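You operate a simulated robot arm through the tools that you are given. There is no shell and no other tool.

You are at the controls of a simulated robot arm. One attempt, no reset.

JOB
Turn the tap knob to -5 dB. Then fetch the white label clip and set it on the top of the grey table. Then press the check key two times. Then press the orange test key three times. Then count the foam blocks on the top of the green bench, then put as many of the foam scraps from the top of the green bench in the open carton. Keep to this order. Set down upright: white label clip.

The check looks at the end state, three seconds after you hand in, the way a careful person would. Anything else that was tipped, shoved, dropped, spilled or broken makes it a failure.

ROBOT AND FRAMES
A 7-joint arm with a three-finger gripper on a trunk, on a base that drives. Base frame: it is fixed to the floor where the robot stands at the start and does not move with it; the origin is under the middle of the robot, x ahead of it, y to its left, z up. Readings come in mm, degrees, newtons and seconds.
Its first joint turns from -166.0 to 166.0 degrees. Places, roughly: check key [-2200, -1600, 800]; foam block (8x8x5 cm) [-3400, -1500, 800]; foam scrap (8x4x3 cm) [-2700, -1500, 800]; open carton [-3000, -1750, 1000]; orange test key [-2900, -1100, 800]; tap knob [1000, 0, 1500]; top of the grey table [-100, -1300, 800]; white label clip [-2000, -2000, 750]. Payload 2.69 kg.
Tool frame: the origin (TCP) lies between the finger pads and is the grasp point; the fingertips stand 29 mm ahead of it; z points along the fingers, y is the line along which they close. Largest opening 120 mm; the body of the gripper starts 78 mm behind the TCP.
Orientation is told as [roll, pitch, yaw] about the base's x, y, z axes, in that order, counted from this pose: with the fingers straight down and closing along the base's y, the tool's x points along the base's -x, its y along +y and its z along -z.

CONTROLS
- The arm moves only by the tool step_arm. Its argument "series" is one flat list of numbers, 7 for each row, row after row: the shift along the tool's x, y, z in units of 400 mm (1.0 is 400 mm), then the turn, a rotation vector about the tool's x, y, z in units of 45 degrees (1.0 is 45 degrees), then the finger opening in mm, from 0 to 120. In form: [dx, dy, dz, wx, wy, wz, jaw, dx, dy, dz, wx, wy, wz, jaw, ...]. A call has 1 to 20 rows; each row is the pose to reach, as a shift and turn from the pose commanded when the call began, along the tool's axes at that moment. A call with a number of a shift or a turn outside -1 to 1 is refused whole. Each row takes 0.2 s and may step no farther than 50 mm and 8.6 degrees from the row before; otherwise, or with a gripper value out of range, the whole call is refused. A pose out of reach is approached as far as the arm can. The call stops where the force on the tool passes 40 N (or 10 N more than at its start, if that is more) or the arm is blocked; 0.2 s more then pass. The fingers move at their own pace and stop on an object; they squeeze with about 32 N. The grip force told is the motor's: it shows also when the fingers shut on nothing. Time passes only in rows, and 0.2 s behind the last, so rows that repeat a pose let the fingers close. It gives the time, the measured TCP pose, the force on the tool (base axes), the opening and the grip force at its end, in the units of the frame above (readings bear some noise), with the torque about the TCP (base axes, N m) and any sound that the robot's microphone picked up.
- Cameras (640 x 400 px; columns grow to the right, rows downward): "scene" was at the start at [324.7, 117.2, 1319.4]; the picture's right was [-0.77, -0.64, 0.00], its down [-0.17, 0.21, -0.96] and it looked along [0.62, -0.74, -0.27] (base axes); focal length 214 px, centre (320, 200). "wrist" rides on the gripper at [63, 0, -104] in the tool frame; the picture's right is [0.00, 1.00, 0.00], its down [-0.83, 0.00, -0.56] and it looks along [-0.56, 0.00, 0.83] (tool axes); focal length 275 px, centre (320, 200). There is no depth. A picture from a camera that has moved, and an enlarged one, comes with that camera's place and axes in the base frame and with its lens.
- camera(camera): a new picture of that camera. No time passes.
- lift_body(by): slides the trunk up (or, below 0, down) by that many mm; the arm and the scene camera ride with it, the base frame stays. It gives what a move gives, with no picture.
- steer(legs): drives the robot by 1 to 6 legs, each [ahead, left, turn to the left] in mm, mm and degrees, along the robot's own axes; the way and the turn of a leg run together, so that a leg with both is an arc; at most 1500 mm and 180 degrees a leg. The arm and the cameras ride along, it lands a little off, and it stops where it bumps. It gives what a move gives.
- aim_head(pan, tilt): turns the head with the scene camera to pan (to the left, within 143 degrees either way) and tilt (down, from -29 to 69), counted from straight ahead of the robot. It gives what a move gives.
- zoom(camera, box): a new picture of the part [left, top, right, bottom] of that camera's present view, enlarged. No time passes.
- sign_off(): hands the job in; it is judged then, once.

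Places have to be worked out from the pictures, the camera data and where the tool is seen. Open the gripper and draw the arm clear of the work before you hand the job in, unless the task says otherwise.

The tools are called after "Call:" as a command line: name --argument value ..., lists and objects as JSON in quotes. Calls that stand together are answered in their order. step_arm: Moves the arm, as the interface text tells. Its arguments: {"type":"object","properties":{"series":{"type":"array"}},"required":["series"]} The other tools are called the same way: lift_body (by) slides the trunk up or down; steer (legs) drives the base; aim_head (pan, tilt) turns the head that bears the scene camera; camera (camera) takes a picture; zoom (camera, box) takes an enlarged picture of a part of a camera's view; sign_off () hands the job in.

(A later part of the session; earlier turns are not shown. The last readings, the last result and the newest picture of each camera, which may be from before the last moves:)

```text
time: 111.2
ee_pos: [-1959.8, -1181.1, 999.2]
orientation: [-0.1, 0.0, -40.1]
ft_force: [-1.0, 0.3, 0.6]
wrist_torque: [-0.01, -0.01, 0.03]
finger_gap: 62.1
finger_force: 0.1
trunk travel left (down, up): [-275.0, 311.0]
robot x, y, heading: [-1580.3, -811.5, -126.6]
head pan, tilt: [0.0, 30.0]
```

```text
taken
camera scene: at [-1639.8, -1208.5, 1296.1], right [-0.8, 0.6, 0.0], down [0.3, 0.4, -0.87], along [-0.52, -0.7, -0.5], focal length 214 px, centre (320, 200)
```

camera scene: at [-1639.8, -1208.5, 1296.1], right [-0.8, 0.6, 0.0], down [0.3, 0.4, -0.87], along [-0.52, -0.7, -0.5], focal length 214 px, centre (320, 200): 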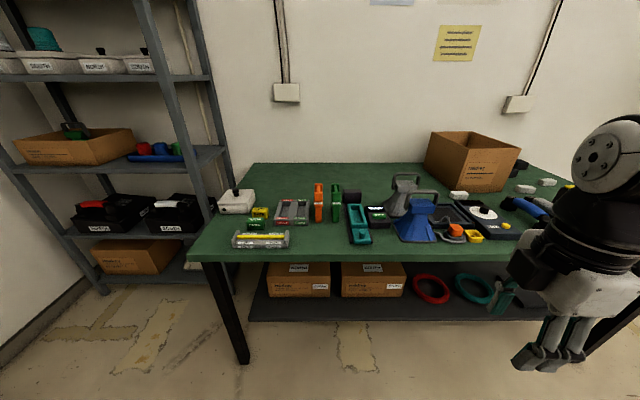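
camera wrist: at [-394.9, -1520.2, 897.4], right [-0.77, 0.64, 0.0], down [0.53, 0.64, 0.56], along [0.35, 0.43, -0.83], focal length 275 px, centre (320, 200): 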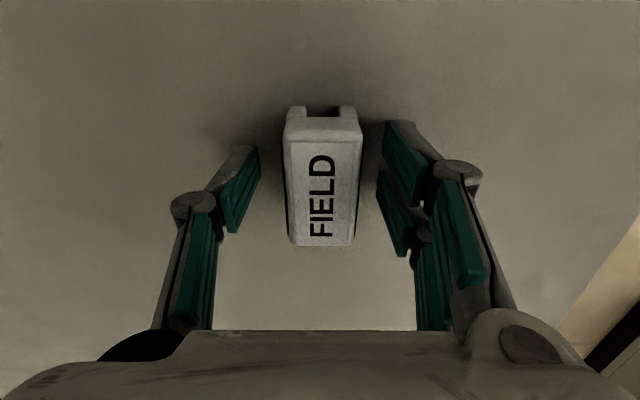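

I'm lined up with the CHECK unit. I'll drive ahead 270 mm and look down at it.

Call:
steer --legs '[[270, 0, 0]]'

Call:
aim_head --pan -12 --tilt 45

Call:
camera --camera "scene"

Call:
camera --camera "wrist"

```text
time: 113.1
ee_pos: [-2120.9, -1396.3, 997.8]
orientation: [0.0, 0.1, -40.2]
ft_force: [-0.5, 0.5, 0.2]
wrist_torque: [-0.03, 0.04, 0.0]
finger_gap: 62.0
finger_force: 0.0
trunk travel left (down, up): [-275.0, 311.0]
robot x, y, heading: [-1743.5, -1025.0, -126.6]
head pan, tilt: [0.0, 30.0]
```

```text
time: 113.9
ee_pos: [-2121.7, -1396.6, 998.2]
orientation: [0.0, 0.0, -40.1]
ft_force: [0.1, -0.6, 0.4]
wrist_torque: [0.0, -0.01, 0.01]
finger_gap: 62.3
finger_force: 0.1
trunk travel left (down, up): [-275.0, 311.0]
robot x, y, heading: [-1744.3, -1023.0, -126.4]
head pan, tilt: [-12.0, 45.0]
```

```text
taken
camera scene: at [-1807.3, -1406.0, 1273.5], right [-0.66, 0.75, 0.0], down [0.53, 0.47, -0.71], along [-0.53, -0.47, -0.71], focal length 214 px, centre (320, 200)
```

scene: 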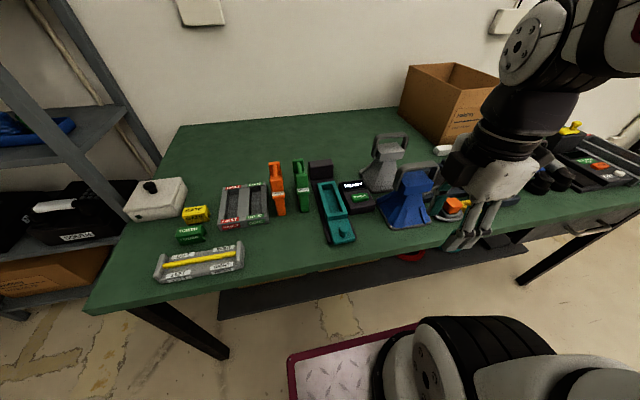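

```text
taken
camera wrist: at [-2168.5, -1357.1, 1102.8], right [0.64, 0.77, 0.0], down [0.64, -0.53, 0.56], along [0.43, -0.36, -0.83], focal length 275 px, centre (320, 200)
```

wrist: 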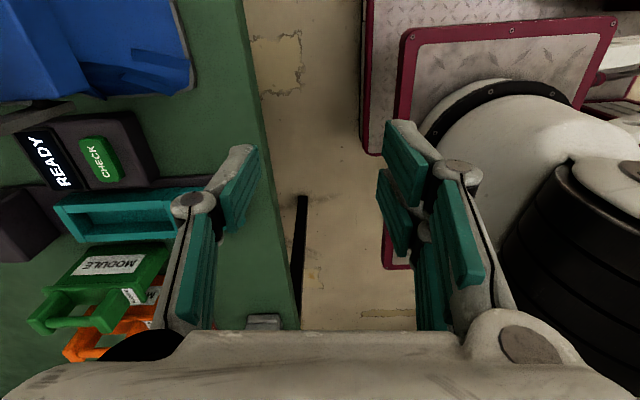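

I can see the CHECK unit from both cameras. Zooming in on it to place the key and judge the neighbours' heights.

Call:
zoom --camera "scene" --box '[290, 120, 470, 250]'

Call:
zoom --camera "wrist" --box '[0, 80, 200, 220]'

```text
3.08 times, centred on (380, 185) of scene
camera zoom: at [-1807.3, -1406.0, 1273.5], right [-0.66, 0.75, 0.0], down [0.53, 0.47, -0.71], along [-0.53, -0.47, -0.71], focal length 660 px, centre (135, 246)
```

zoom: 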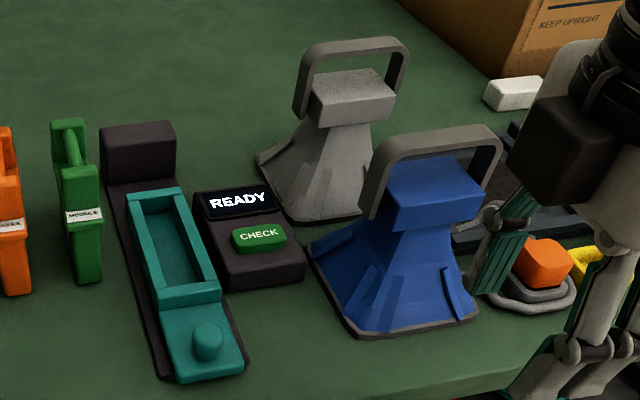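

```text
2.86 times, centred on (100, 150) of wrist
camera zoom: at [-2168.5, -1357.1, 1102.8], right [0.64, 0.77, 0.0], down [0.64, -0.53, 0.56], along [0.43, -0.36, -0.83], focal length 786 px, centre (949, 343)
```

zoom: 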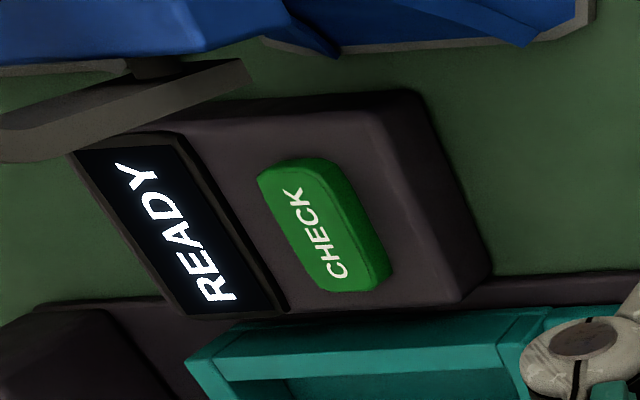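

The CHECK key's top centre triangulates to (-2221, -1614, 840). The horn handles reach about z 960 and begin roughly 50 mm to its right, so I'll raise to z≈1060, close the fingers, rotate the tool back to natural and move above the key's left-of-centre.

Call:
step_arm --series '[0, 0, -0.05, 0, 0, 0, 50, 0, 0, -0.11, 0, 0, 0.05, 40, 0, -0.02, -0.155, 0, 0, 0.15, 20, -0.014, -0.05, -0.155, 0, 0, 0.3, 0, -0.029, -0.1, -0.155, 0, 0, 0.45, 0, -0.045, -0.15, -0.155, 0, 0, 0.6, 0, -0.06, -0.2, -0.155, 0, 0, 0.75, 0, -0.075, -0.25, -0.155, 0, 0, 0.88, 0, -0.086, -0.29, -0.155, 0, 0, 0.964, 0]'

Call:
step_arm --series '[-0.037, -0.022, 0, 0, 0, 0.138, 0, -0.075, -0.043, 0, 0, 0, 0.275, 0, -0.112, -0.065, 0, 0, 0, 0.413, 0, -0.15, -0.087, 0, 0, 0, 0.551, 0, -0.187, -0.109, 0, 0, 0, 0.689, 0, -0.225, -0.13, 0, 0, 0, 0.826, 0, -0.262, -0.152, 0, 0, 0, 0.964, 0, -0.262, -0.152, 0, 0, 0, 0.964, 0]'

Call:
camera --camera "wrist"

Call:
camera --camera "scene"

```text
time: 115.9
ee_pos: [-2168.2, -1506.9, 1060.5]
orientation: [0.0, 0.0, -83.6]
ft_force: [1.2, 0.8, 0.0]
wrist_torque: [-0.03, 0.06, -0.02]
finger_gap: 0.2
finger_force: 29.1
trunk travel left (down, up): [-275.0, 311.0]
robot x, y, heading: [-1742.4, -1025.5, -126.3]
head pan, tilt: [-12.0, 45.0]
```

```text
time: 117.7
ee_pos: [-2217.1, -1619.4, 1060.9]
orientation: [0.0, 0.0, -127.0]
ft_force: [1.1, 0.2, 0.3]
wrist_torque: [0.0, 0.01, 0.02]
finger_gap: 0.0
finger_force: 28.5
trunk travel left (down, up): [-275.0, 311.0]
robot x, y, heading: [-1740.5, -1023.7, -126.7]
head pan, tilt: [-12.0, 45.0]
```

```text
taken
camera wrist: at [-2179.7, -1569.1, 1165.1], right [0.8, -0.6, 0.0], down [-0.5, -0.67, 0.56], along [-0.33, -0.45, -0.83], focal length 275 px, centre (320, 200)
```

wrist: 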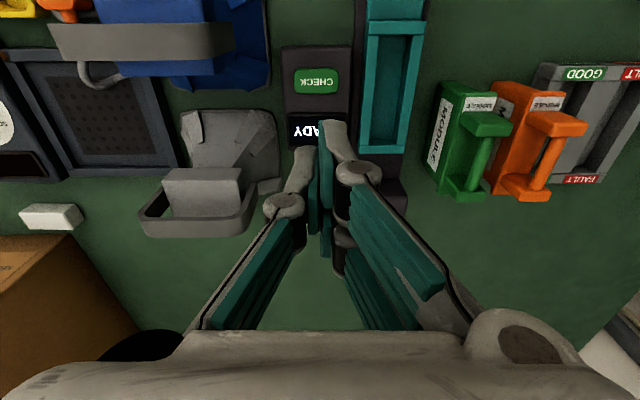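

```text
taken
camera scene: at [-1807.3, -1406.0, 1273.5], right [-0.66, 0.75, 0.0], down [0.53, 0.47, -0.71], along [-0.53, -0.47, -0.71], focal length 214 px, centre (320, 200)
```

scene: 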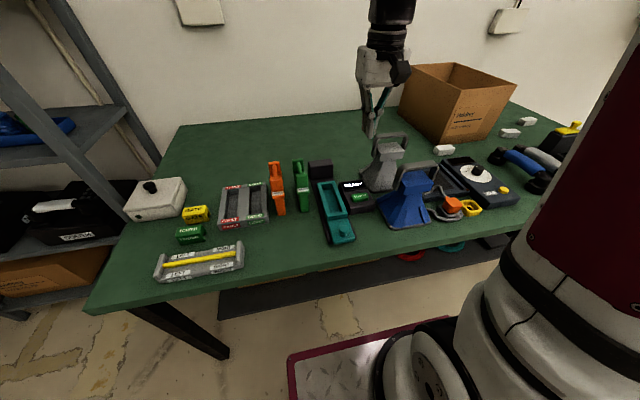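

The key lies just 4 mm right of the tool axis, and the horn handles stay clear of the gripper body by over 20 mm. I'll descend to about 10 mm above the key.

Call:
step_arm --series '[0, 0, 0.1, 0, 0, 0, 0, 0, 0, 0.2, 0, 0, 0, 0, 0, 0, 0.3, 0, 0, 0, 0, 0, 0, 0.38, 0, 0, 0, 0, 0, 0, 0.43, 0, 0, 0, 0, 0, 0, 0.4525, 0, 0, 0, 0, 0, 0, 0.4525, 0, 0, 0, 0]'

Call:
camera --camera "wrist"

Call:
zoom --camera "scene" --box '[290, 100, 470, 250]'

```text
time: 119.3
ee_pos: [-2217.3, -1618.5, 879.2]
orientation: [0.0, 0.0, -126.9]
ft_force: [-0.3, 0.0, -0.2]
wrist_torque: [0.04, -0.01, -0.04]
finger_gap: 0.0
finger_force: 28.7
trunk travel left (down, up): [-275.0, 311.0]
robot x, y, heading: [-1742.3, -1028.4, -126.6]
head pan, tilt: [-12.0, 45.0]
```

```text
taken
camera wrist: at [-2179.5, -1569.1, 983.3], right [0.8, -0.6, 0.0], down [-0.5, -0.67, 0.56], along [-0.33, -0.45, -0.83], focal length 275 px, centre (320, 200)
```

wrist: 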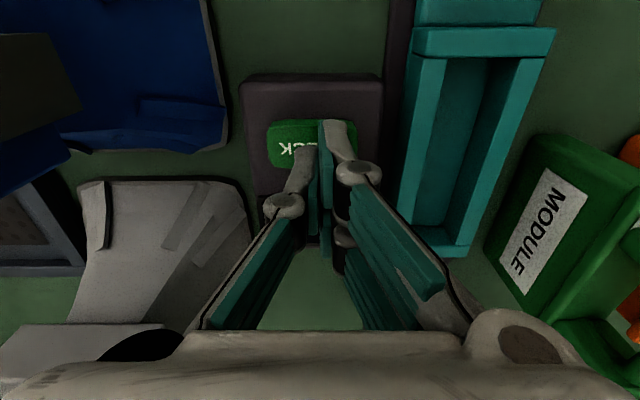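

```text
2.67 times, centred on (380, 175) of scene
camera zoom: at [-1807.3, -1406.0, 1273.5], right [-0.66, 0.75, 0.0], down [0.53, 0.47, -0.71], along [-0.53, -0.47, -0.71], focal length 572 px, centre (160, 267)
```

zoom: 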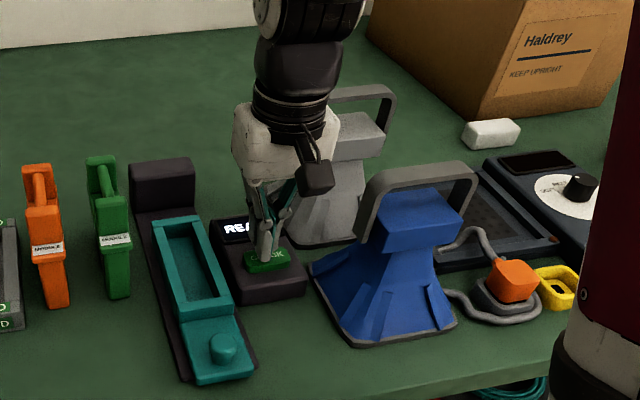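

The fingertips hover about 10 mm over the CHECK key. I'll centre by 3 mm and press slowly, watching force and sound.

Call:
step_arm --series '[0.0075, -0.006, 0.01, 0, 0, 0, 0, 0.0075, -0.006, 0.02, 0, 0, 0, 0, 0.0075, -0.006, 0.026, 0, 0, 0, 0, 0.0075, -0.006, 0.03, 0, 0, 0, 0, 0.0075, -0.006, 0.034, 0, 0, 0, 0]'

Call:
zoom --camera "scene" --box '[320, 160, 410, 230]'

```text
time: 120.5
ee_pos: [-2217.3, -1616.3, 866.3]
orientation: [0.0, 0.0, -126.8]
ft_force: [0.3, 0.4, 1.3]
wrist_torque: [0.0, 0.02, 0.02]
finger_gap: 6.0
finger_force: 28.6
trunk travel left (down, up): [-275.0, 311.0]
robot x, y, heading: [-1744.1, -1026.7, -126.5]
head pan, tilt: [-12.0, 45.0]
```

```text
5.71 times, centred on (365, 195) of scene
camera zoom: at [-1807.3, -1406.0, 1273.5], right [-0.66, 0.75, 0.0], down [0.53, 0.47, -0.71], along [-0.53, -0.47, -0.71], focal length 1226 px, centre (63, 229)
```

zoom: 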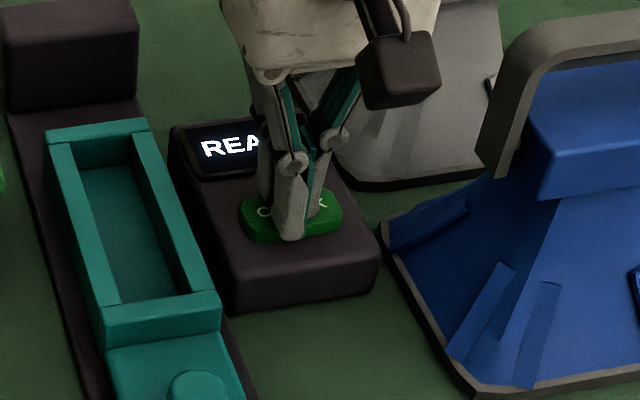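

The tips have just reached the key (1 N). I'll press on in 2 mm steps.

Call:
step_arm --series '[0, 0, 0.005, 0, 0, 0, 0, 0, 0, 0.01, 0, 0, 0, 0]'

Call:
zoom --camera "scene" --box '[320, 160, 410, 230]'

```text
time: 121.1
ee_pos: [-2217.7, -1614.2, 861.6]
orientation: [0.0, 0.0, -126.9]
ft_force: [-1.1, 0.9, 3.7]
wrist_torque: [0.02, -0.03, -0.01]
finger_gap: 6.0
finger_force: 29.5
trunk travel left (down, up): [-275.0, 311.0]
robot x, y, heading: [-1740.5, -1022.2, -126.4]
head pan, tilt: [-12.0, 45.0]
heard: click
```

```text
5.71 times, centred on (365, 195) of scene
camera zoom: at [-1807.2, -1405.9, 1273.5], right [-0.66, 0.75, 0.0], down [0.53, 0.47, -0.71], along [-0.53, -0.47, -0.71], focal length 1226 px, centre (63, 229)
```

zoom: 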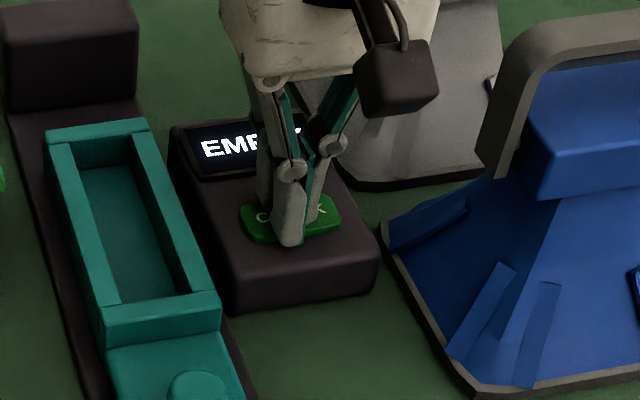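

I heard one click and the display changed to "EMP…", so press one registered. I'll lift off fully before the second press.

Call:
step_arm --series '[0, 0, -0.015, 0, 0, 0, 0, 0, 0, -0.035, 0, 0, 0, 0, 0, 0, -0.035, 0, 0, 0, 0, 0, 0, -0.035, 0, 0, 0, 0]'

Call:
zoom --camera "scene" --box '[320, 160, 410, 230]'

```text
time: 122.1
ee_pos: [-2218.3, -1614.6, 875.6]
orientation: [0.0, 0.0, -127.0]
ft_force: [-0.3, -0.2, -0.1]
wrist_torque: [0.03, -0.04, -0.03]
finger_gap: 0.0
finger_force: 28.4
trunk travel left (down, up): [-275.0, 311.0]
robot x, y, heading: [-1737.7, -1024.9, -126.3]
head pan, tilt: [-12.0, 45.0]
```

```text
5.71 times, centred on (365, 195) of scene
camera zoom: at [-1807.3, -1406.0, 1273.4], right [-0.66, 0.75, 0.0], down [0.53, 0.47, -0.71], along [-0.53, -0.47, -0.71], focal length 1226 px, centre (63, 229)
```

zoom: 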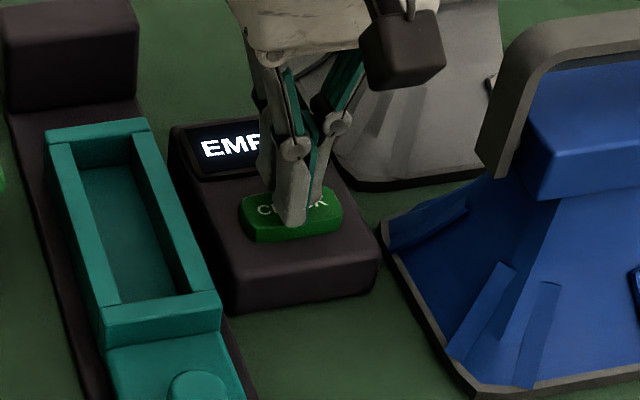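

The key is released and the display still shows "EMP…". Second press now, to the same depth.

Call:
step_arm --series '[0, 0, 0.015, 0, 0, 0, 0, 0, 0, 0.025, 0, 0, 0, 0, 0, 0, 0.03, 0, 0, 0, 0, 0, 0, 0.035, 0, 0, 0, 0]'

Call:
zoom --camera "scene" --box '[320, 160, 410, 230]'

```text
time: 123.1
ee_pos: [-2216.9, -1614.1, 862.3]
orientation: [-0.1, 0.0, -126.9]
ft_force: [-0.4, -0.9, 3.4]
wrist_torque: [-0.02, 0.0, -0.01]
finger_gap: 6.0
finger_force: 28.1
trunk travel left (down, up): [-275.0, 311.0]
robot x, y, heading: [-1736.7, -1026.4, -126.5]
head pan, tilt: [-12.0, 45.0]
heard: click
```

```text
5.71 times, centred on (365, 195) of scene
camera zoom: at [-1807.2, -1405.9, 1273.5], right [-0.66, 0.75, 0.0], down [0.53, 0.47, -0.71], along [-0.53, -0.47, -0.71], focal length 1226 px, centre (63, 229)
```

zoom: 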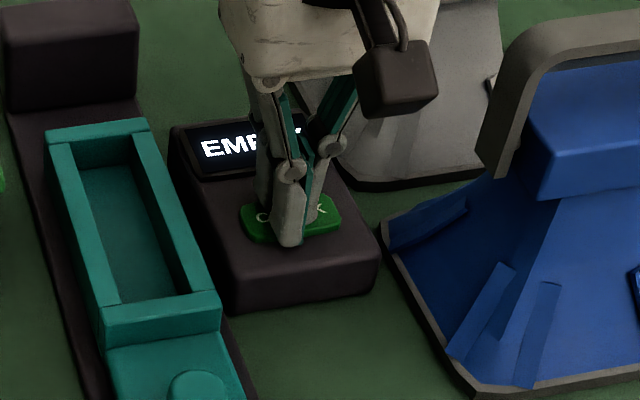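

The second click is heard. I'll rise straight up to z≈1060 and retract the arm, then go to the orange test key.

Call:
step_arm --series '[0, 0, -0.03, 0, 0, 0, 0, 0, 0, -0.1, 0, 0, 0, 0, 0, 0, -0.2, 0, 0, 0, 0, 0, 0, -0.3, 0, 0, 0, 0, 0, 0, -0.4, 0, 0, 0, 0, 0, 0, -0.5, 0, 0, 0, 0, 0.1, 0, -0.5, 0, 0, 0, 0, 0.2, 0, -0.5, 0, 0, 0, 0, 0.3, 0, -0.5, 0, 0, 0, 0, 0.4, 0, -0.5, 0, 0, 0, 0, 0.5, 0, -0.5, 0, 0, 0, 0, 0.6, 0, -0.5, 0, 0, 0, 0]'

Call:
steer --legs '[[0, -500, 0]]'

Call:
aim_head --pan -20 --tilt 35

Call:
camera --camera "scene"

```text
time: 125.7
ee_pos: [-2074.1, -1422.4, 1060.6]
orientation: [0.0, 0.0, -126.9]
ft_force: [-0.2, 0.4, 0.2]
wrist_torque: [0.06, -0.05, -0.01]
finger_gap: 0.1
finger_force: 28.5
trunk travel left (down, up): [-275.0, 311.0]
robot x, y, heading: [-1737.7, -1024.2, -126.6]
head pan, tilt: [-12.0, 45.0]
```

```text
time: 128.6
ee_pos: [-2477.5, -1124.2, 1061.4]
orientation: [0.0, 0.0, -126.5]
ft_force: [0.1, 0.7, -0.2]
wrist_torque: [0.02, 0.01, 0.02]
finger_gap: 0.0
finger_force: 28.9
trunk travel left (down, up): [-275.0, 311.0]
robot x, y, heading: [-2147.2, -723.4, -126.1]
head pan, tilt: [-12.0, 45.0]
```

```text
time: 129.4
ee_pos: [-2478.2, -1125.4, 1060.3]
orientation: [0.0, 0.0, -126.6]
ft_force: [-0.4, -0.5, -0.2]
wrist_torque: [0.01, 0.02, -0.02]
finger_gap: 0.0
finger_force: 28.2
trunk travel left (down, up): [-275.0, 311.0]
robot x, y, heading: [-2148.4, -727.9, -126.2]
head pan, tilt: [-20.0, 35.0]
```

```text
taken
camera scene: at [-2224.3, -1101.9, 1288.2], right [-0.56, 0.83, 0.0], down [0.48, 0.32, -0.82], along [-0.68, -0.46, -0.57], focal length 214 px, centre (320, 200)
```

scene: 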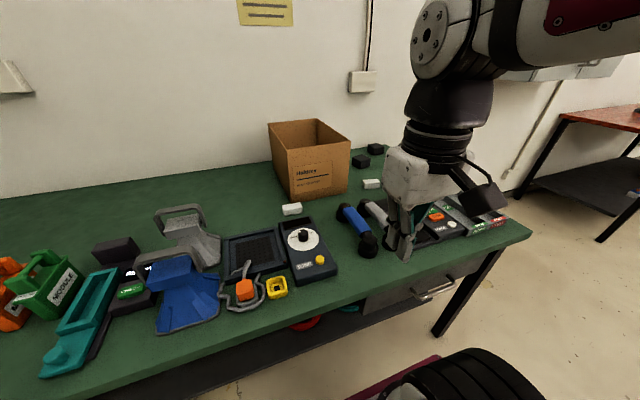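

The right half of the bench is in view. I'll zoom in to read the keys and see the foam pieces.

Call:
zoom --camera "scene" --box '[390, 180, 540, 270]'

Call:
zoom --camera "scene" --box '[220, 180, 400, 310]'

Call:
zoom --camera "scene" --box '[260, 110, 400, 220]'

```text
4.27 times, centred on (465, 225) of scene
camera zoom: at [-2224.3, -1101.9, 1288.2], right [-0.56, 0.83, 0.0], down [0.48, 0.32, -0.82], along [-0.68, -0.46, -0.57], focal length 915 px, centre (-299, 93)
```

zoom: 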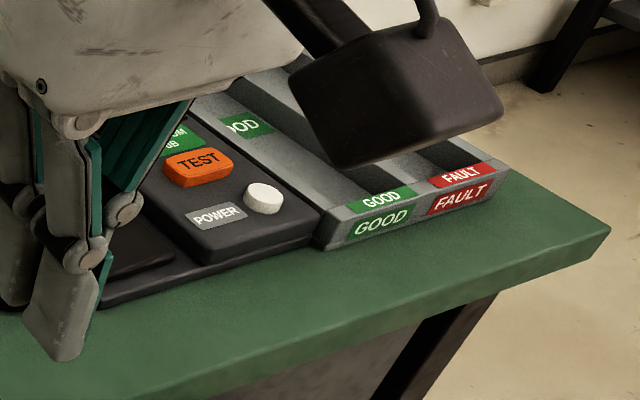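

```text
3.08 times, centred on (310, 245) of scene
camera zoom: at [-2224.3, -1101.9, 1288.2], right [-0.56, 0.83, 0.0], down [0.48, 0.32, -0.82], along [-0.68, -0.46, -0.57], focal length 660 px, centre (351, 62)
```

zoom: 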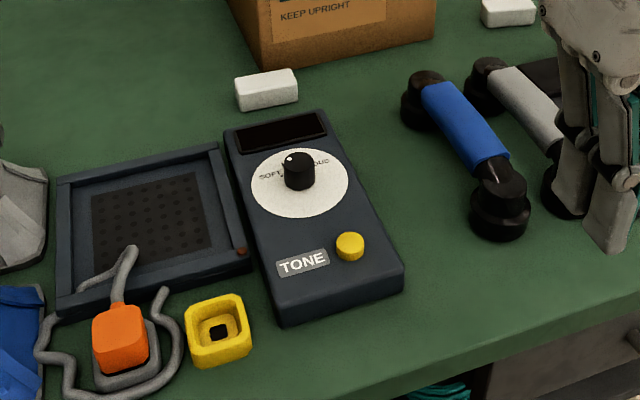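

```text
3.64 times, centred on (330, 165) of scene
camera zoom: at [-2224.3, -1101.9, 1288.2], right [-0.56, 0.83, 0.0], down [0.48, 0.32, -0.82], along [-0.68, -0.46, -0.57], focal length 780 px, centre (284, 327)
```

zoom: 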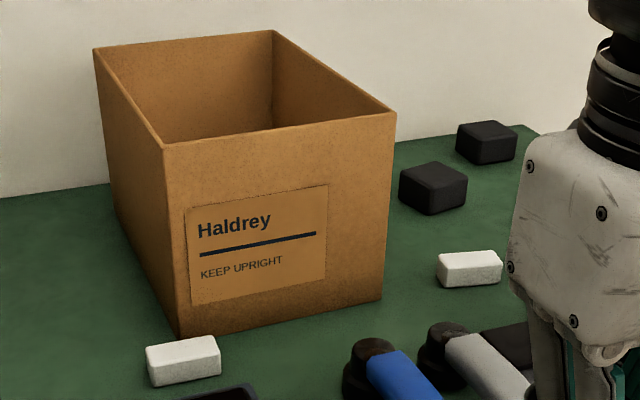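

The orange TEST key is on the unit with the POWER key, at about (-2891, -1086, 838), and dark foam blocks and white scraps lie around the carton. I'll shift right to bring the TEST key straight ahead.

Call:
steer --legs '[[0, -360, -0.6]]'

Call:
aim_head --pan -10 --tilt 40

Call:
camera --camera "scene"

Call:
camera --camera "wrist"

```text
time: 131.7
ee_pos: [-2775.2, -904.6, 1062.1]
orientation: [0.1, 0.0, -127.3]
ft_force: [0.3, -0.3, 0.1]
wrist_torque: [-0.02, 0.01, 0.0]
finger_gap: 0.0
finger_force: 28.6
trunk travel left (down, up): [-275.0, 311.0]
robot x, y, heading: [-2440.3, -512.2, -127.0]
head pan, tilt: [-20.0, 35.0]
```

```text
time: 132.4
ee_pos: [-2774.9, -905.8, 1062.1]
orientation: [0.0, 0.0, -127.3]
ft_force: [0.5, -0.5, 0.4]
wrist_torque: [-0.02, 0.01, 0.0]
finger_gap: 0.3
finger_force: 28.8
trunk travel left (down, up): [-275.0, 311.0]
robot x, y, heading: [-2438.7, -511.7, -127.2]
head pan, tilt: [-10.0, 40.0]
```

```text
taken
camera scene: at [-2509.1, -895.0, 1280.7], right [-0.68, 0.73, 0.0], down [0.47, 0.44, -0.77], along [-0.56, -0.52, -0.64], focal length 214 px, centre (320, 200)
```

scene: 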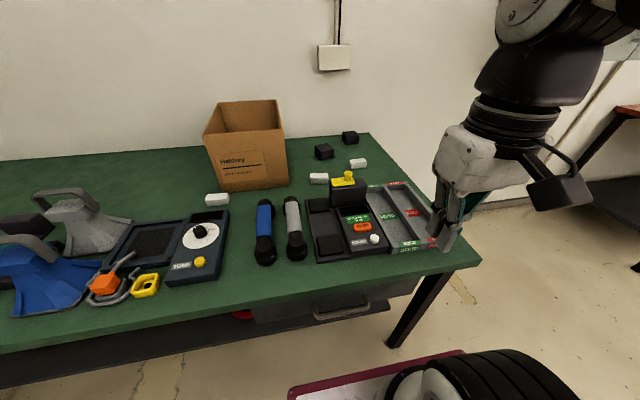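

```text
taken
camera wrist: at [-2736.7, -855.4, 1165.5], right [0.8, -0.6, 0.0], down [-0.5, -0.66, 0.56], along [-0.33, -0.44, -0.83], focal length 275 px, centre (320, 200)
```

wrist: 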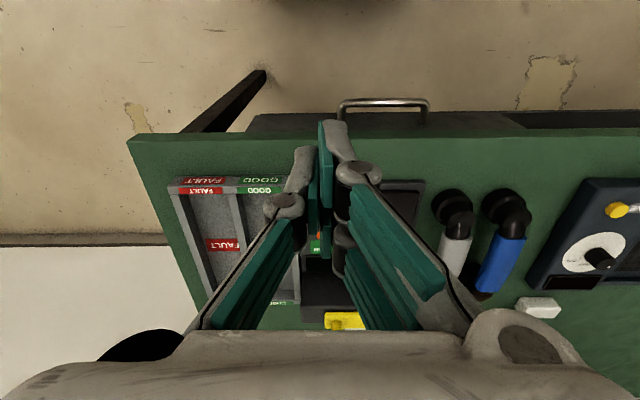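

Good view of the TEST unit, carton, blocks and scraps. Zooming in on the TEST key and the foam area.

Call:
zoom --camera "scene" --box '[290, 160, 440, 270]'

Call:
zoom --camera "scene" --box '[190, 90, 390, 220]'

```text
3.64 times, centred on (365, 215) of scene
camera zoom: at [-2509.1, -895.0, 1280.7], right [-0.68, 0.73, 0.0], down [0.47, 0.44, -0.77], along [-0.56, -0.52, -0.64], focal length 780 px, centre (156, 146)
```

zoom: 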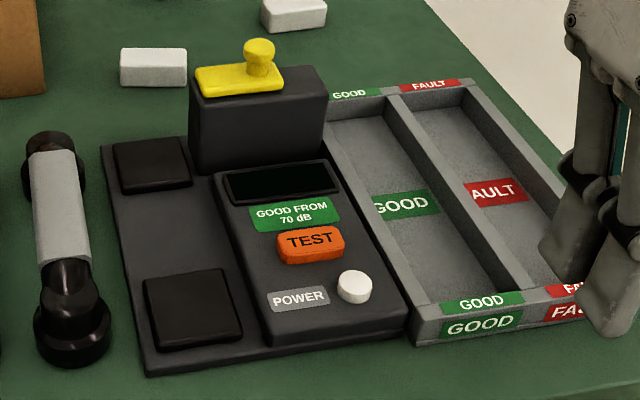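

```text
3.08 times, centred on (290, 155) of scene
camera zoom: at [-2509.1, -895.0, 1280.7], right [-0.68, 0.73, 0.0], down [0.47, 0.44, -0.77], along [-0.56, -0.52, -0.64], focal length 660 px, centre (412, 338)
```

zoom: 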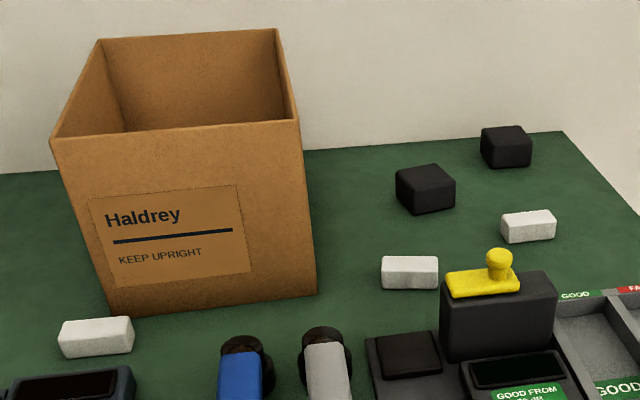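

The TEST key's top triangulates to (-2888, -1086, 842). I'll move over it at z≈1062 first.

Call:
step_arm --series '[-0.1, 0.01, 0, 0, 0, 0, 0, -0.2, 0.02, 0, 0, 0, 0, 0, -0.3, 0.03, 0, 0, 0, 0, 0, -0.4, 0.04, 0, 0, 0, 0, 0, -0.5, 0.0485, 0, 0, 0, 0, 0, -0.531, 0.0485, 0, 0, 0, 0, 0, -0.531, 0.0485, 0.1, 0, 0, 0, 0, -0.531, 0.0485, 0.15, 0, 0, 0, 0, -0.531, 0.0485, 0.15, 0, 0, 0, 0]'

Call:
camera --camera "wrist"

Call:
zoom --camera "wrist" --box '[240, 20, 400, 140]'

```text
time: 134.4
ee_pos: [-2887.9, -1085.0, 1001.6]
orientation: [0.0, 0.0, -127.3]
ft_force: [0.5, 0.6, 1.0]
wrist_torque: [-0.01, 0.03, 0.02]
finger_gap: 0.0
finger_force: 28.8
trunk travel left (down, up): [-275.0, 311.0]
robot x, y, heading: [-2442.3, -513.9, -126.8]
head pan, tilt: [-10.0, 40.0]
```

```text
taken
camera wrist: at [-2849.7, -1036.3, 1105.5], right [0.8, -0.6, 0.0], down [-0.5, -0.66, 0.56], along [-0.33, -0.44, -0.83], focal length 275 px, centre (320, 200)
```

wrist: 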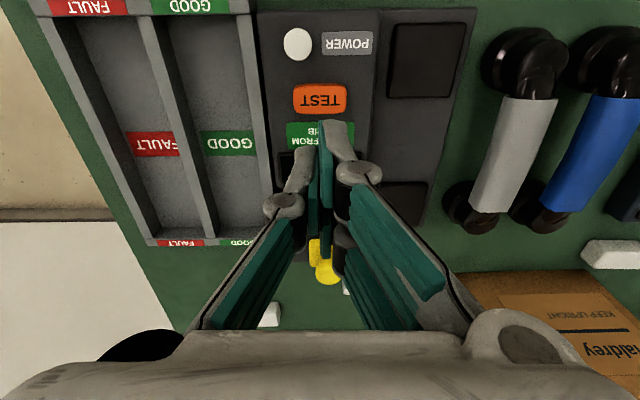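

```text
3.33 times, centred on (320, 80) of wrist
camera zoom: at [-2849.7, -1036.3, 1105.5], right [0.8, -0.6, 0.0], down [-0.5, -0.66, 0.56], along [-0.33, -0.44, -0.83], focal length 918 px, centre (320, 600)
```

zoom: 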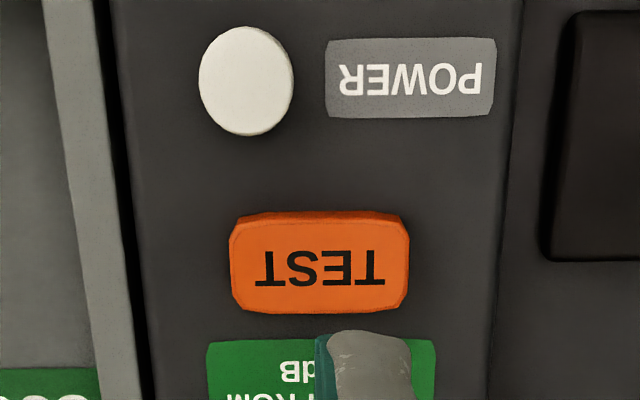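

The TEST key is centred within 3 mm of the tool axis. I'll descend to about 10 mm above it.

Call:
step_arm --series '[-0.008, 0, 0.08, 0, 0, 0, 0, -0.008, 0, 0.17, 0, 0, 0, 0, -0.008, 0, 0.24, 0, 0, 0, 0, -0.008, 0, 0.285, 0, 0, 0, 0, -0.008, 0, 0.3, 0, 0, 0, 0, -0.008, 0, 0.3, 0, 0, 0, 0]'

Call:
camera --camera "wrist"

Call:
zoom --camera "scene" --box '[290, 140, 440, 270]'

```text
time: 135.8
ee_pos: [-2890.4, -1088.9, 881.9]
orientation: [0.0, 0.0, -127.4]
ft_force: [-0.1, -0.4, 0.3]
wrist_torque: [-0.02, 0.02, 0.01]
finger_gap: 0.0
finger_force: 28.3
trunk travel left (down, up): [-275.0, 311.0]
robot x, y, heading: [-2440.5, -511.6, -126.6]
head pan, tilt: [-10.0, 40.0]
```

```text
taken
camera wrist: at [-2851.8, -1039.0, 985.8], right [0.8, -0.6, 0.0], down [-0.5, -0.66, 0.56], along [-0.33, -0.44, -0.83], focal length 275 px, centre (320, 200)
```

wrist: 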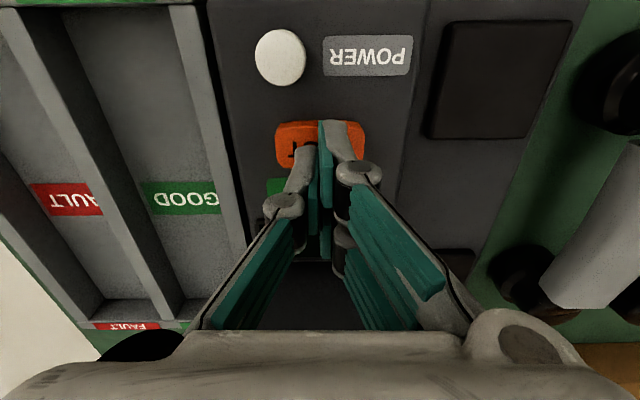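

```text
3.08 times, centred on (365, 205) of scene
camera zoom: at [-2509.0, -895.0, 1280.7], right [-0.68, 0.73, 0.0], down [0.47, 0.44, -0.77], along [-0.56, -0.52, -0.64], focal length 660 px, centre (182, 185)
```

zoom: 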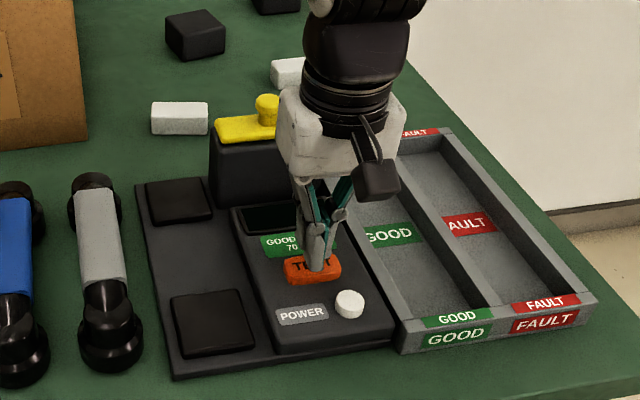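

The tips are over the TEST key, clear of POWER. I'll press slowly until the click.

Call:
step_arm --series '[0, 0, 0.015, 0, 0, 0, 0, 0, 0, 0.025, 0, 0, 0, 0, 0, 0, 0.032, 0, 0, 0, 0, 0, 0, 0.036, 0, 0, 0, 0]'

```text
time: 136.8
ee_pos: [-2889.8, -1090.0, 867.0]
orientation: [0.0, 0.0, -127.3]
ft_force: [-0.8, -0.4, -0.6]
wrist_torque: [-0.02, 0.02, 0.01]
finger_gap: 6.2
finger_force: 28.4
trunk travel left (down, up): [-275.0, 311.0]
robot x, y, heading: [-2439.6, -508.1, -127.1]
head pan, tilt: [-10.0, 40.0]
```

The finger reading hints at first contact with no real force yet. I'll continue 4 mm.

Call:
step_arm --series '[0, 0, 0.005, 0, 0, 0, 0, 0, 0, 0.01, 0, 0, 0, 0]'

Call:
zoom --camera "scene" --box '[320, 190, 410, 260]'

```text
time: 137.4
ee_pos: [-2889.6, -1088.0, 864.2]
orientation: [0.1, -0.1, -127.3]
ft_force: [-0.2, -0.8, 2.1]
wrist_torque: [-0.04, -0.01, 0.0]
finger_gap: 6.1
finger_force: 28.9
trunk travel left (down, up): [-275.0, 311.0]
robot x, y, heading: [-2438.1, -511.1, -126.6]
head pan, tilt: [-10.0, 40.0]
heard: click
```

```text
5.71 times, centred on (365, 225) of scene
camera zoom: at [-2509.0, -895.0, 1280.7], right [-0.68, 0.73, 0.0], down [0.47, 0.44, -0.77], along [-0.56, -0.52, -0.64], focal length 1226 px, centre (63, 57)
```

zoom: 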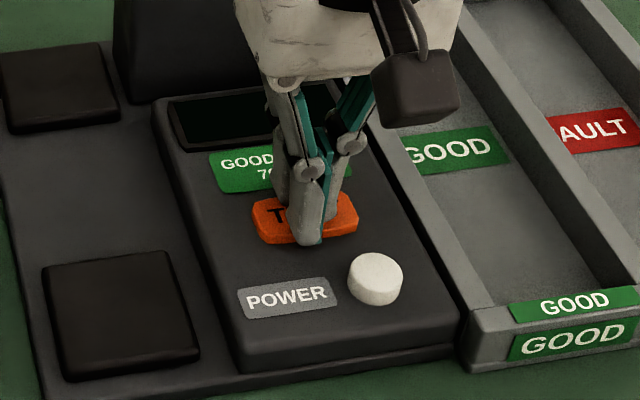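

Click one heard. I'll lift 14 mm to release fully, then press a second time.

Call:
step_arm --series '[0, 0, -0.015, 0, 0, 0, 0, 0, 0, -0.035, 0, 0, 0, 0, 0, 0, -0.035, 0, 0, 0, 0, 0, 0, -0.035, 0, 0, 0, 0]'

Call:
step_arm --series '[0, 0, 0.015, 0, 0, 0, 0, 0, 0, 0.025, 0, 0, 0, 0, 0, 0, 0.03, 0, 0, 0, 0, 0, 0, 0.035, 0, 0, 0, 0]'

```text
time: 138.4
ee_pos: [-2889.8, -1088.8, 877.4]
orientation: [0.0, 0.0, -127.3]
ft_force: [-0.9, -0.6, 0.2]
wrist_torque: [-0.03, -0.01, 0.01]
finger_gap: 0.0
finger_force: 28.6
trunk travel left (down, up): [-275.0, 311.0]
robot x, y, heading: [-2441.2, -509.3, -127.0]
head pan, tilt: [-10.0, 40.0]
```

```text
time: 139.4
ee_pos: [-2890.8, -1088.1, 862.2]
orientation: [0.0, -0.2, -127.3]
ft_force: [0.0, -1.0, 2.9]
wrist_torque: [0.01, -0.02, -0.03]
finger_gap: 5.9
finger_force: 28.3
trunk travel left (down, up): [-275.0, 311.0]
robot x, y, heading: [-2440.7, -508.3, -126.9]
head pan, tilt: [-10.0, 40.0]
heard: click
```

Second click heard. Release fully again and press the third time.

Call:
step_arm --series '[0, 0, -0.015, 0, 0, 0, 0, 0, 0, -0.035, 0, 0, 0, 0, 0, 0, -0.035, 0, 0, 0, 0, 0, 0, -0.035, 0, 0, 0, 0]'

Call:
step_arm --series '[0, 0, 0.015, 0, 0, 0, 0, 0, 0, 0.025, 0, 0, 0, 0, 0, 0, 0.03, 0, 0, 0, 0, 0, 0, 0.035, 0, 0, 0, 0]'

```text
time: 140.4
ee_pos: [-2890.3, -1087.9, 876.7]
orientation: [0.0, 0.0, -127.3]
ft_force: [0.4, 0.0, -0.3]
wrist_torque: [0.01, 0.0, -0.02]
finger_gap: 0.0
finger_force: 28.7
trunk travel left (down, up): [-275.0, 311.0]
robot x, y, heading: [-2439.9, -511.3, -126.9]
head pan, tilt: [-10.0, 40.0]
```

```text
time: 141.4
ee_pos: [-2890.4, -1087.1, 863.3]
orientation: [-0.1, -0.1, -127.3]
ft_force: [-0.8, -0.4, 1.3]
wrist_torque: [-0.04, 0.01, 0.0]
finger_gap: 6.1
finger_force: 28.6
trunk travel left (down, up): [-275.0, 311.0]
robot x, y, heading: [-2440.1, -509.7, -127.0]
head pan, tilt: [-10.0, 40.0]
heard: click
```

Three clicks for TEST. I'll rise clear and retract, then raise the trunk for a high view to count the foam blocks, including behind the carton.

Call:
step_arm --series '[0, 0, -0.03, 0, 0, 0, 0, 0, 0, -0.1, 0, 0, 0, 0, 0, 0, -0.2, 0, 0, 0, 0, 0, 0, -0.3, 0, 0, 0, 0, 0, 0, -0.4, 0, 0, 0, 0, 0, 0, -0.5, 0, 0, 0, 0, 0.1, 0, -0.5, 0, 0, 0, 0, 0.2, 0, -0.5, 0, 0, 0, 0, 0.3, 0, -0.5, 0, 0, 0, 0, 0.4, 0, -0.5, 0, 0, 0, 0, 0.5, 0, -0.5, 0, 0, 0, 0, 0.6, 0, -0.5, 0, 0, 0, 0]'

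Call:
lift_body --by 305

Call:
aim_head --pan 0 --tilt 40

Call:
camera --camera "scene"

Call:
aim_head --pan 35 --tilt 40

Call:
camera --camera "scene"

```text
time: 144.0
ee_pos: [-2743.8, -896.6, 1062.0]
orientation: [0.0, 0.0, -127.4]
ft_force: [-0.6, 0.0, 0.4]
wrist_torque: [0.02, -0.01, 0.01]
finger_gap: 0.0
finger_force: 28.8
trunk travel left (down, up): [-275.0, 311.0]
robot x, y, heading: [-2440.1, -510.3, -127.0]
head pan, tilt: [-10.0, 40.0]
```

```text
time: 147.0
ee_pos: [-2744.7, -897.8, 1368.3]
orientation: [0.0, 0.0, -127.2]
ft_force: [-0.2, 0.5, -0.5]
wrist_torque: [0.01, 0.0, 0.0]
finger_gap: 0.0
finger_force: 29.3
trunk travel left (down, up): [-580.0, 6.0]
robot x, y, heading: [-2441.8, -512.3, -126.7]
head pan, tilt: [-10.0, 40.0]
```

```text
time: 147.8
ee_pos: [-2744.5, -897.5, 1368.4]
orientation: [-0.1, 0.0, -127.3]
ft_force: [0.1, -0.3, -0.6]
wrist_torque: [0.0, -0.01, -0.02]
finger_gap: 0.0
finger_force: 28.7
trunk travel left (down, up): [-580.0, 6.0]
robot x, y, heading: [-2439.4, -512.7, -127.2]
head pan, tilt: [0.0, 40.0]
```

```text
taken
camera scene: at [-2358.1, -718.7, 1585.2], right [-0.8, 0.6, 0.0], down [0.39, 0.51, -0.77], along [-0.46, -0.61, -0.64], focal length 214 px, centre (320, 200)
```

scene: 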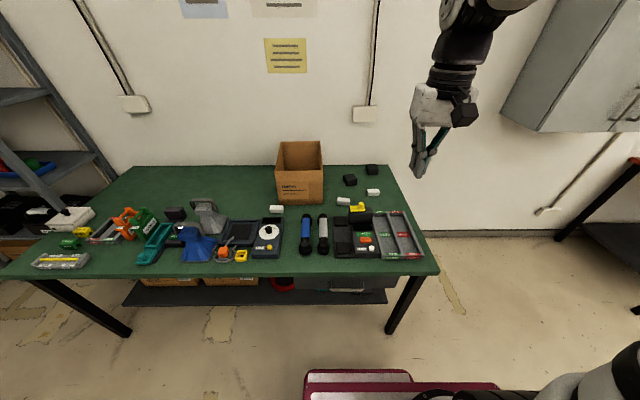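

```text
time: 148.8
ee_pos: [-2745.4, -896.6, 1367.7]
orientation: [0.0, 0.0, -127.3]
ft_force: [0.2, 0.3, -0.9]
wrist_torque: [0.01, -0.02, 0.02]
finger_gap: 0.0
finger_force: 28.0
trunk travel left (down, up): [-580.0, 6.0]
robot x, y, heading: [-2439.1, -510.9, -126.6]
head pan, tilt: [35.0, 40.0]
```

```text
taken
camera scene: at [-2309.9, -735.6, 1585.2], right [-1.0, 0.03, 0.0], down [0.02, 0.64, -0.77], along [-0.03, -0.77, -0.64], focal length 214 px, centre (320, 200)
```

scene: 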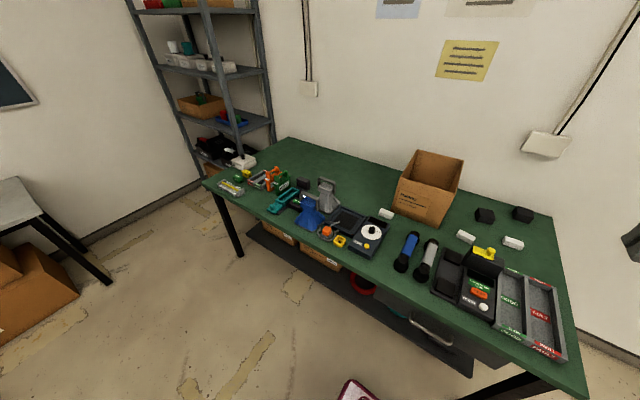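

From higher up I see two dark blocks right of the carton, plus a dark box near the teal unit. I'll zoom in on all of these.

Call:
zoom --camera "scene" --box '[360, 140, 560, 270]'

Call:
zoom --camera "scene" --box '[210, 130, 380, 260]'

Call:
aim_head --pan 0 --tilt 40

Call:
zoom --camera "scene" --box '[250, 130, 430, 260]'

Call:
zoom --camera "scene" --box '[100, 170, 290, 280]'

```text
3.08 times, centred on (460, 205) of scene
camera zoom: at [-2309.9, -735.6, 1585.2], right [-1.0, 0.03, 0.0], down [0.02, 0.64, -0.77], along [-0.03, -0.77, -0.64], focal length 660 px, centre (-111, 185)
```

zoom: 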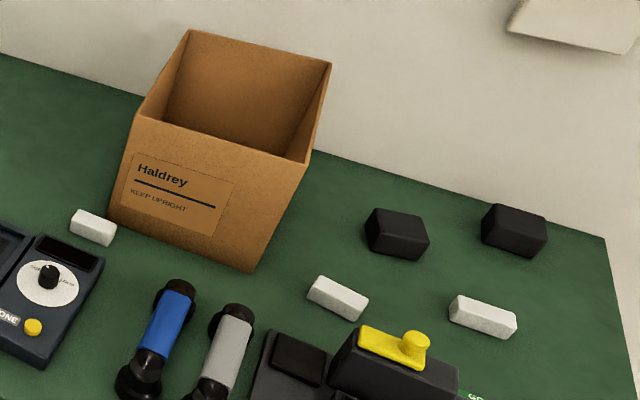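

```text
3.08 times, centred on (295, 195) of scene
camera zoom: at [-2309.9, -735.6, 1585.2], right [-1.0, 0.03, 0.0], down [0.02, 0.64, -0.77], along [-0.03, -0.77, -0.64], focal length 660 px, centre (397, 215)
```

zoom: 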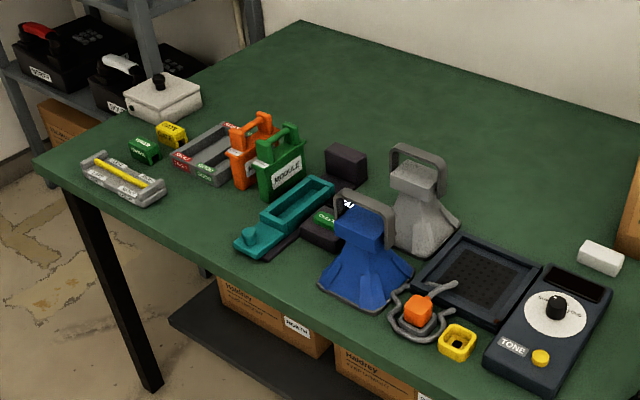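

```text
time: 149.8
ee_pos: [-2743.8, -897.2, 1368.5]
orientation: [0.0, 0.1, -127.3]
ft_force: [0.6, 0.3, 0.8]
wrist_torque: [-0.01, 0.01, 0.0]
finger_gap: 0.0
finger_force: 28.5
trunk travel left (down, up): [-580.0, 6.0]
robot x, y, heading: [-2443.0, -511.5, -127.4]
head pan, tilt: [0.0, 40.0]
```

```text
3.08 times, centred on (340, 195) of scene
camera zoom: at [-2358.0, -718.7, 1585.2], right [-0.8, 0.6, 0.0], down [0.39, 0.51, -0.77], along [-0.46, -0.61, -0.64], focal length 660 px, centre (258, 215)
```

zoom: 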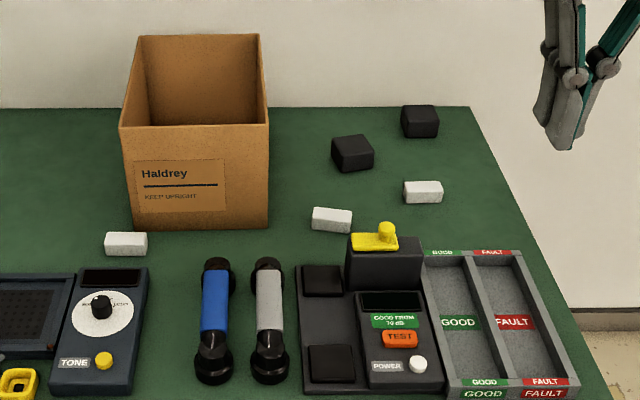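

```text
3.37 times, centred on (195, 225) of scene
camera zoom: at [-2358.0, -718.7, 1585.2], right [-0.8, 0.6, 0.0], down [0.39, 0.51, -0.77], along [-0.46, -0.61, -0.64], focal length 722 px, centre (741, 116)
```

zoom: 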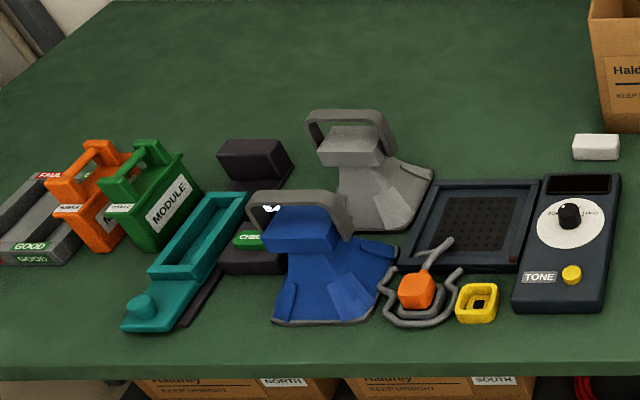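

Only two dark 8×8×5 blocks show, both right of the carton; the box by the teal unit is part of that unit. There's a ~80 mm gap behind the carton I can't see into, so I'll look down to learn my base outline before driving to the bench's right end to check it.

Call:
aim_head --pan 0 --tilt 69

Call:
camera --camera "scene"

Call:
aim_head --pan -90 --tilt 40

Call:
camera --camera "scene"

Call:
aim_head --pan -45 --tilt 25

Call:
camera --camera "scene"

```text
time: 150.7
ee_pos: [-2744.2, -897.3, 1368.0]
orientation: [0.1, -0.1, -127.3]
ft_force: [0.1, 0.1, -0.8]
wrist_torque: [0.0, -0.03, 0.01]
finger_gap: 0.0
finger_force: 28.7
trunk travel left (down, up): [-580.0, 6.0]
robot x, y, heading: [-2439.6, -510.2, -126.7]
head pan, tilt: [0.0, 68.8]
```

```text
taken
camera scene: at [-2340.6, -695.4, 1549.1], right [-0.8, 0.6, 0.0], down [0.56, 0.74, -0.36], along [-0.22, -0.29, -0.93], focal length 214 px, centre (320, 200)
```

scene: 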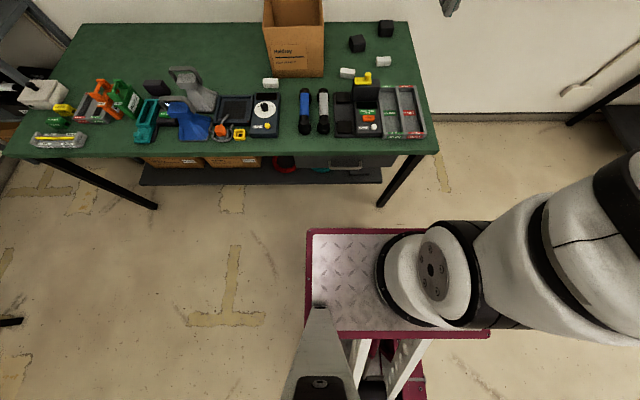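

```text
time: 152.4
ee_pos: [-2744.5, -897.9, 1367.3]
orientation: [-0.1, -0.1, -127.3]
ft_force: [-0.8, -0.1, 0.0]
wrist_torque: [0.04, -0.01, -0.02]
finger_gap: 0.1
finger_force: 28.3
trunk travel left (down, up): [-580.0, 6.0]
robot x, y, heading: [-2443.3, -512.1, -126.7]
head pan, tilt: [-90.0, 40.0]
```

```text
taken
camera scene: at [-2375.0, -599.7, 1585.2], right [0.6, 0.8, 0.0], down [0.51, -0.39, -0.77], along [-0.61, 0.46, -0.64], focal length 214 px, centre (320, 200)
```

scene: 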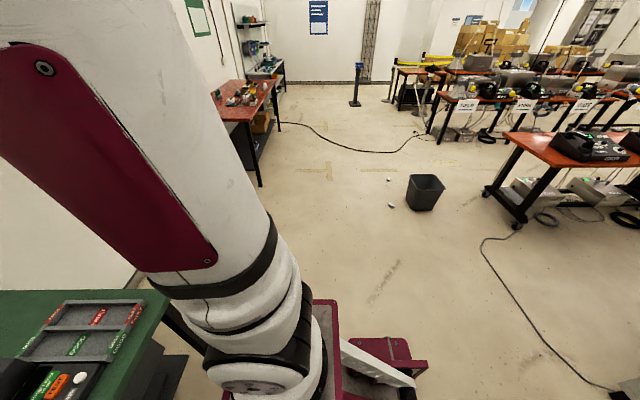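

```text
time: 153.5
ee_pos: [-2744.5, -896.3, 1368.6]
orientation: [0.0, 0.1, -127.4]
ft_force: [0.1, -0.5, -0.2]
wrist_torque: [0.0, 0.0, -0.02]
finger_gap: 0.1
finger_force: 28.3
trunk travel left (down, up): [-580.0, 6.0]
robot x, y, heading: [-2438.9, -512.7, -126.8]
head pan, tilt: [-45.0, 25.0]
```

```text
taken
camera scene: at [-2398.2, -663.6, 1608.5], right [-0.14, 0.99, 0.0], down [0.42, 0.06, -0.91], along [-0.9, -0.13, -0.42], focal length 214 px, centre (320, 200)
```

scene: 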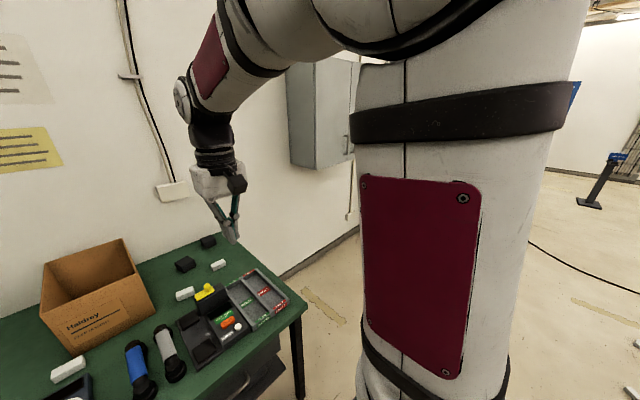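

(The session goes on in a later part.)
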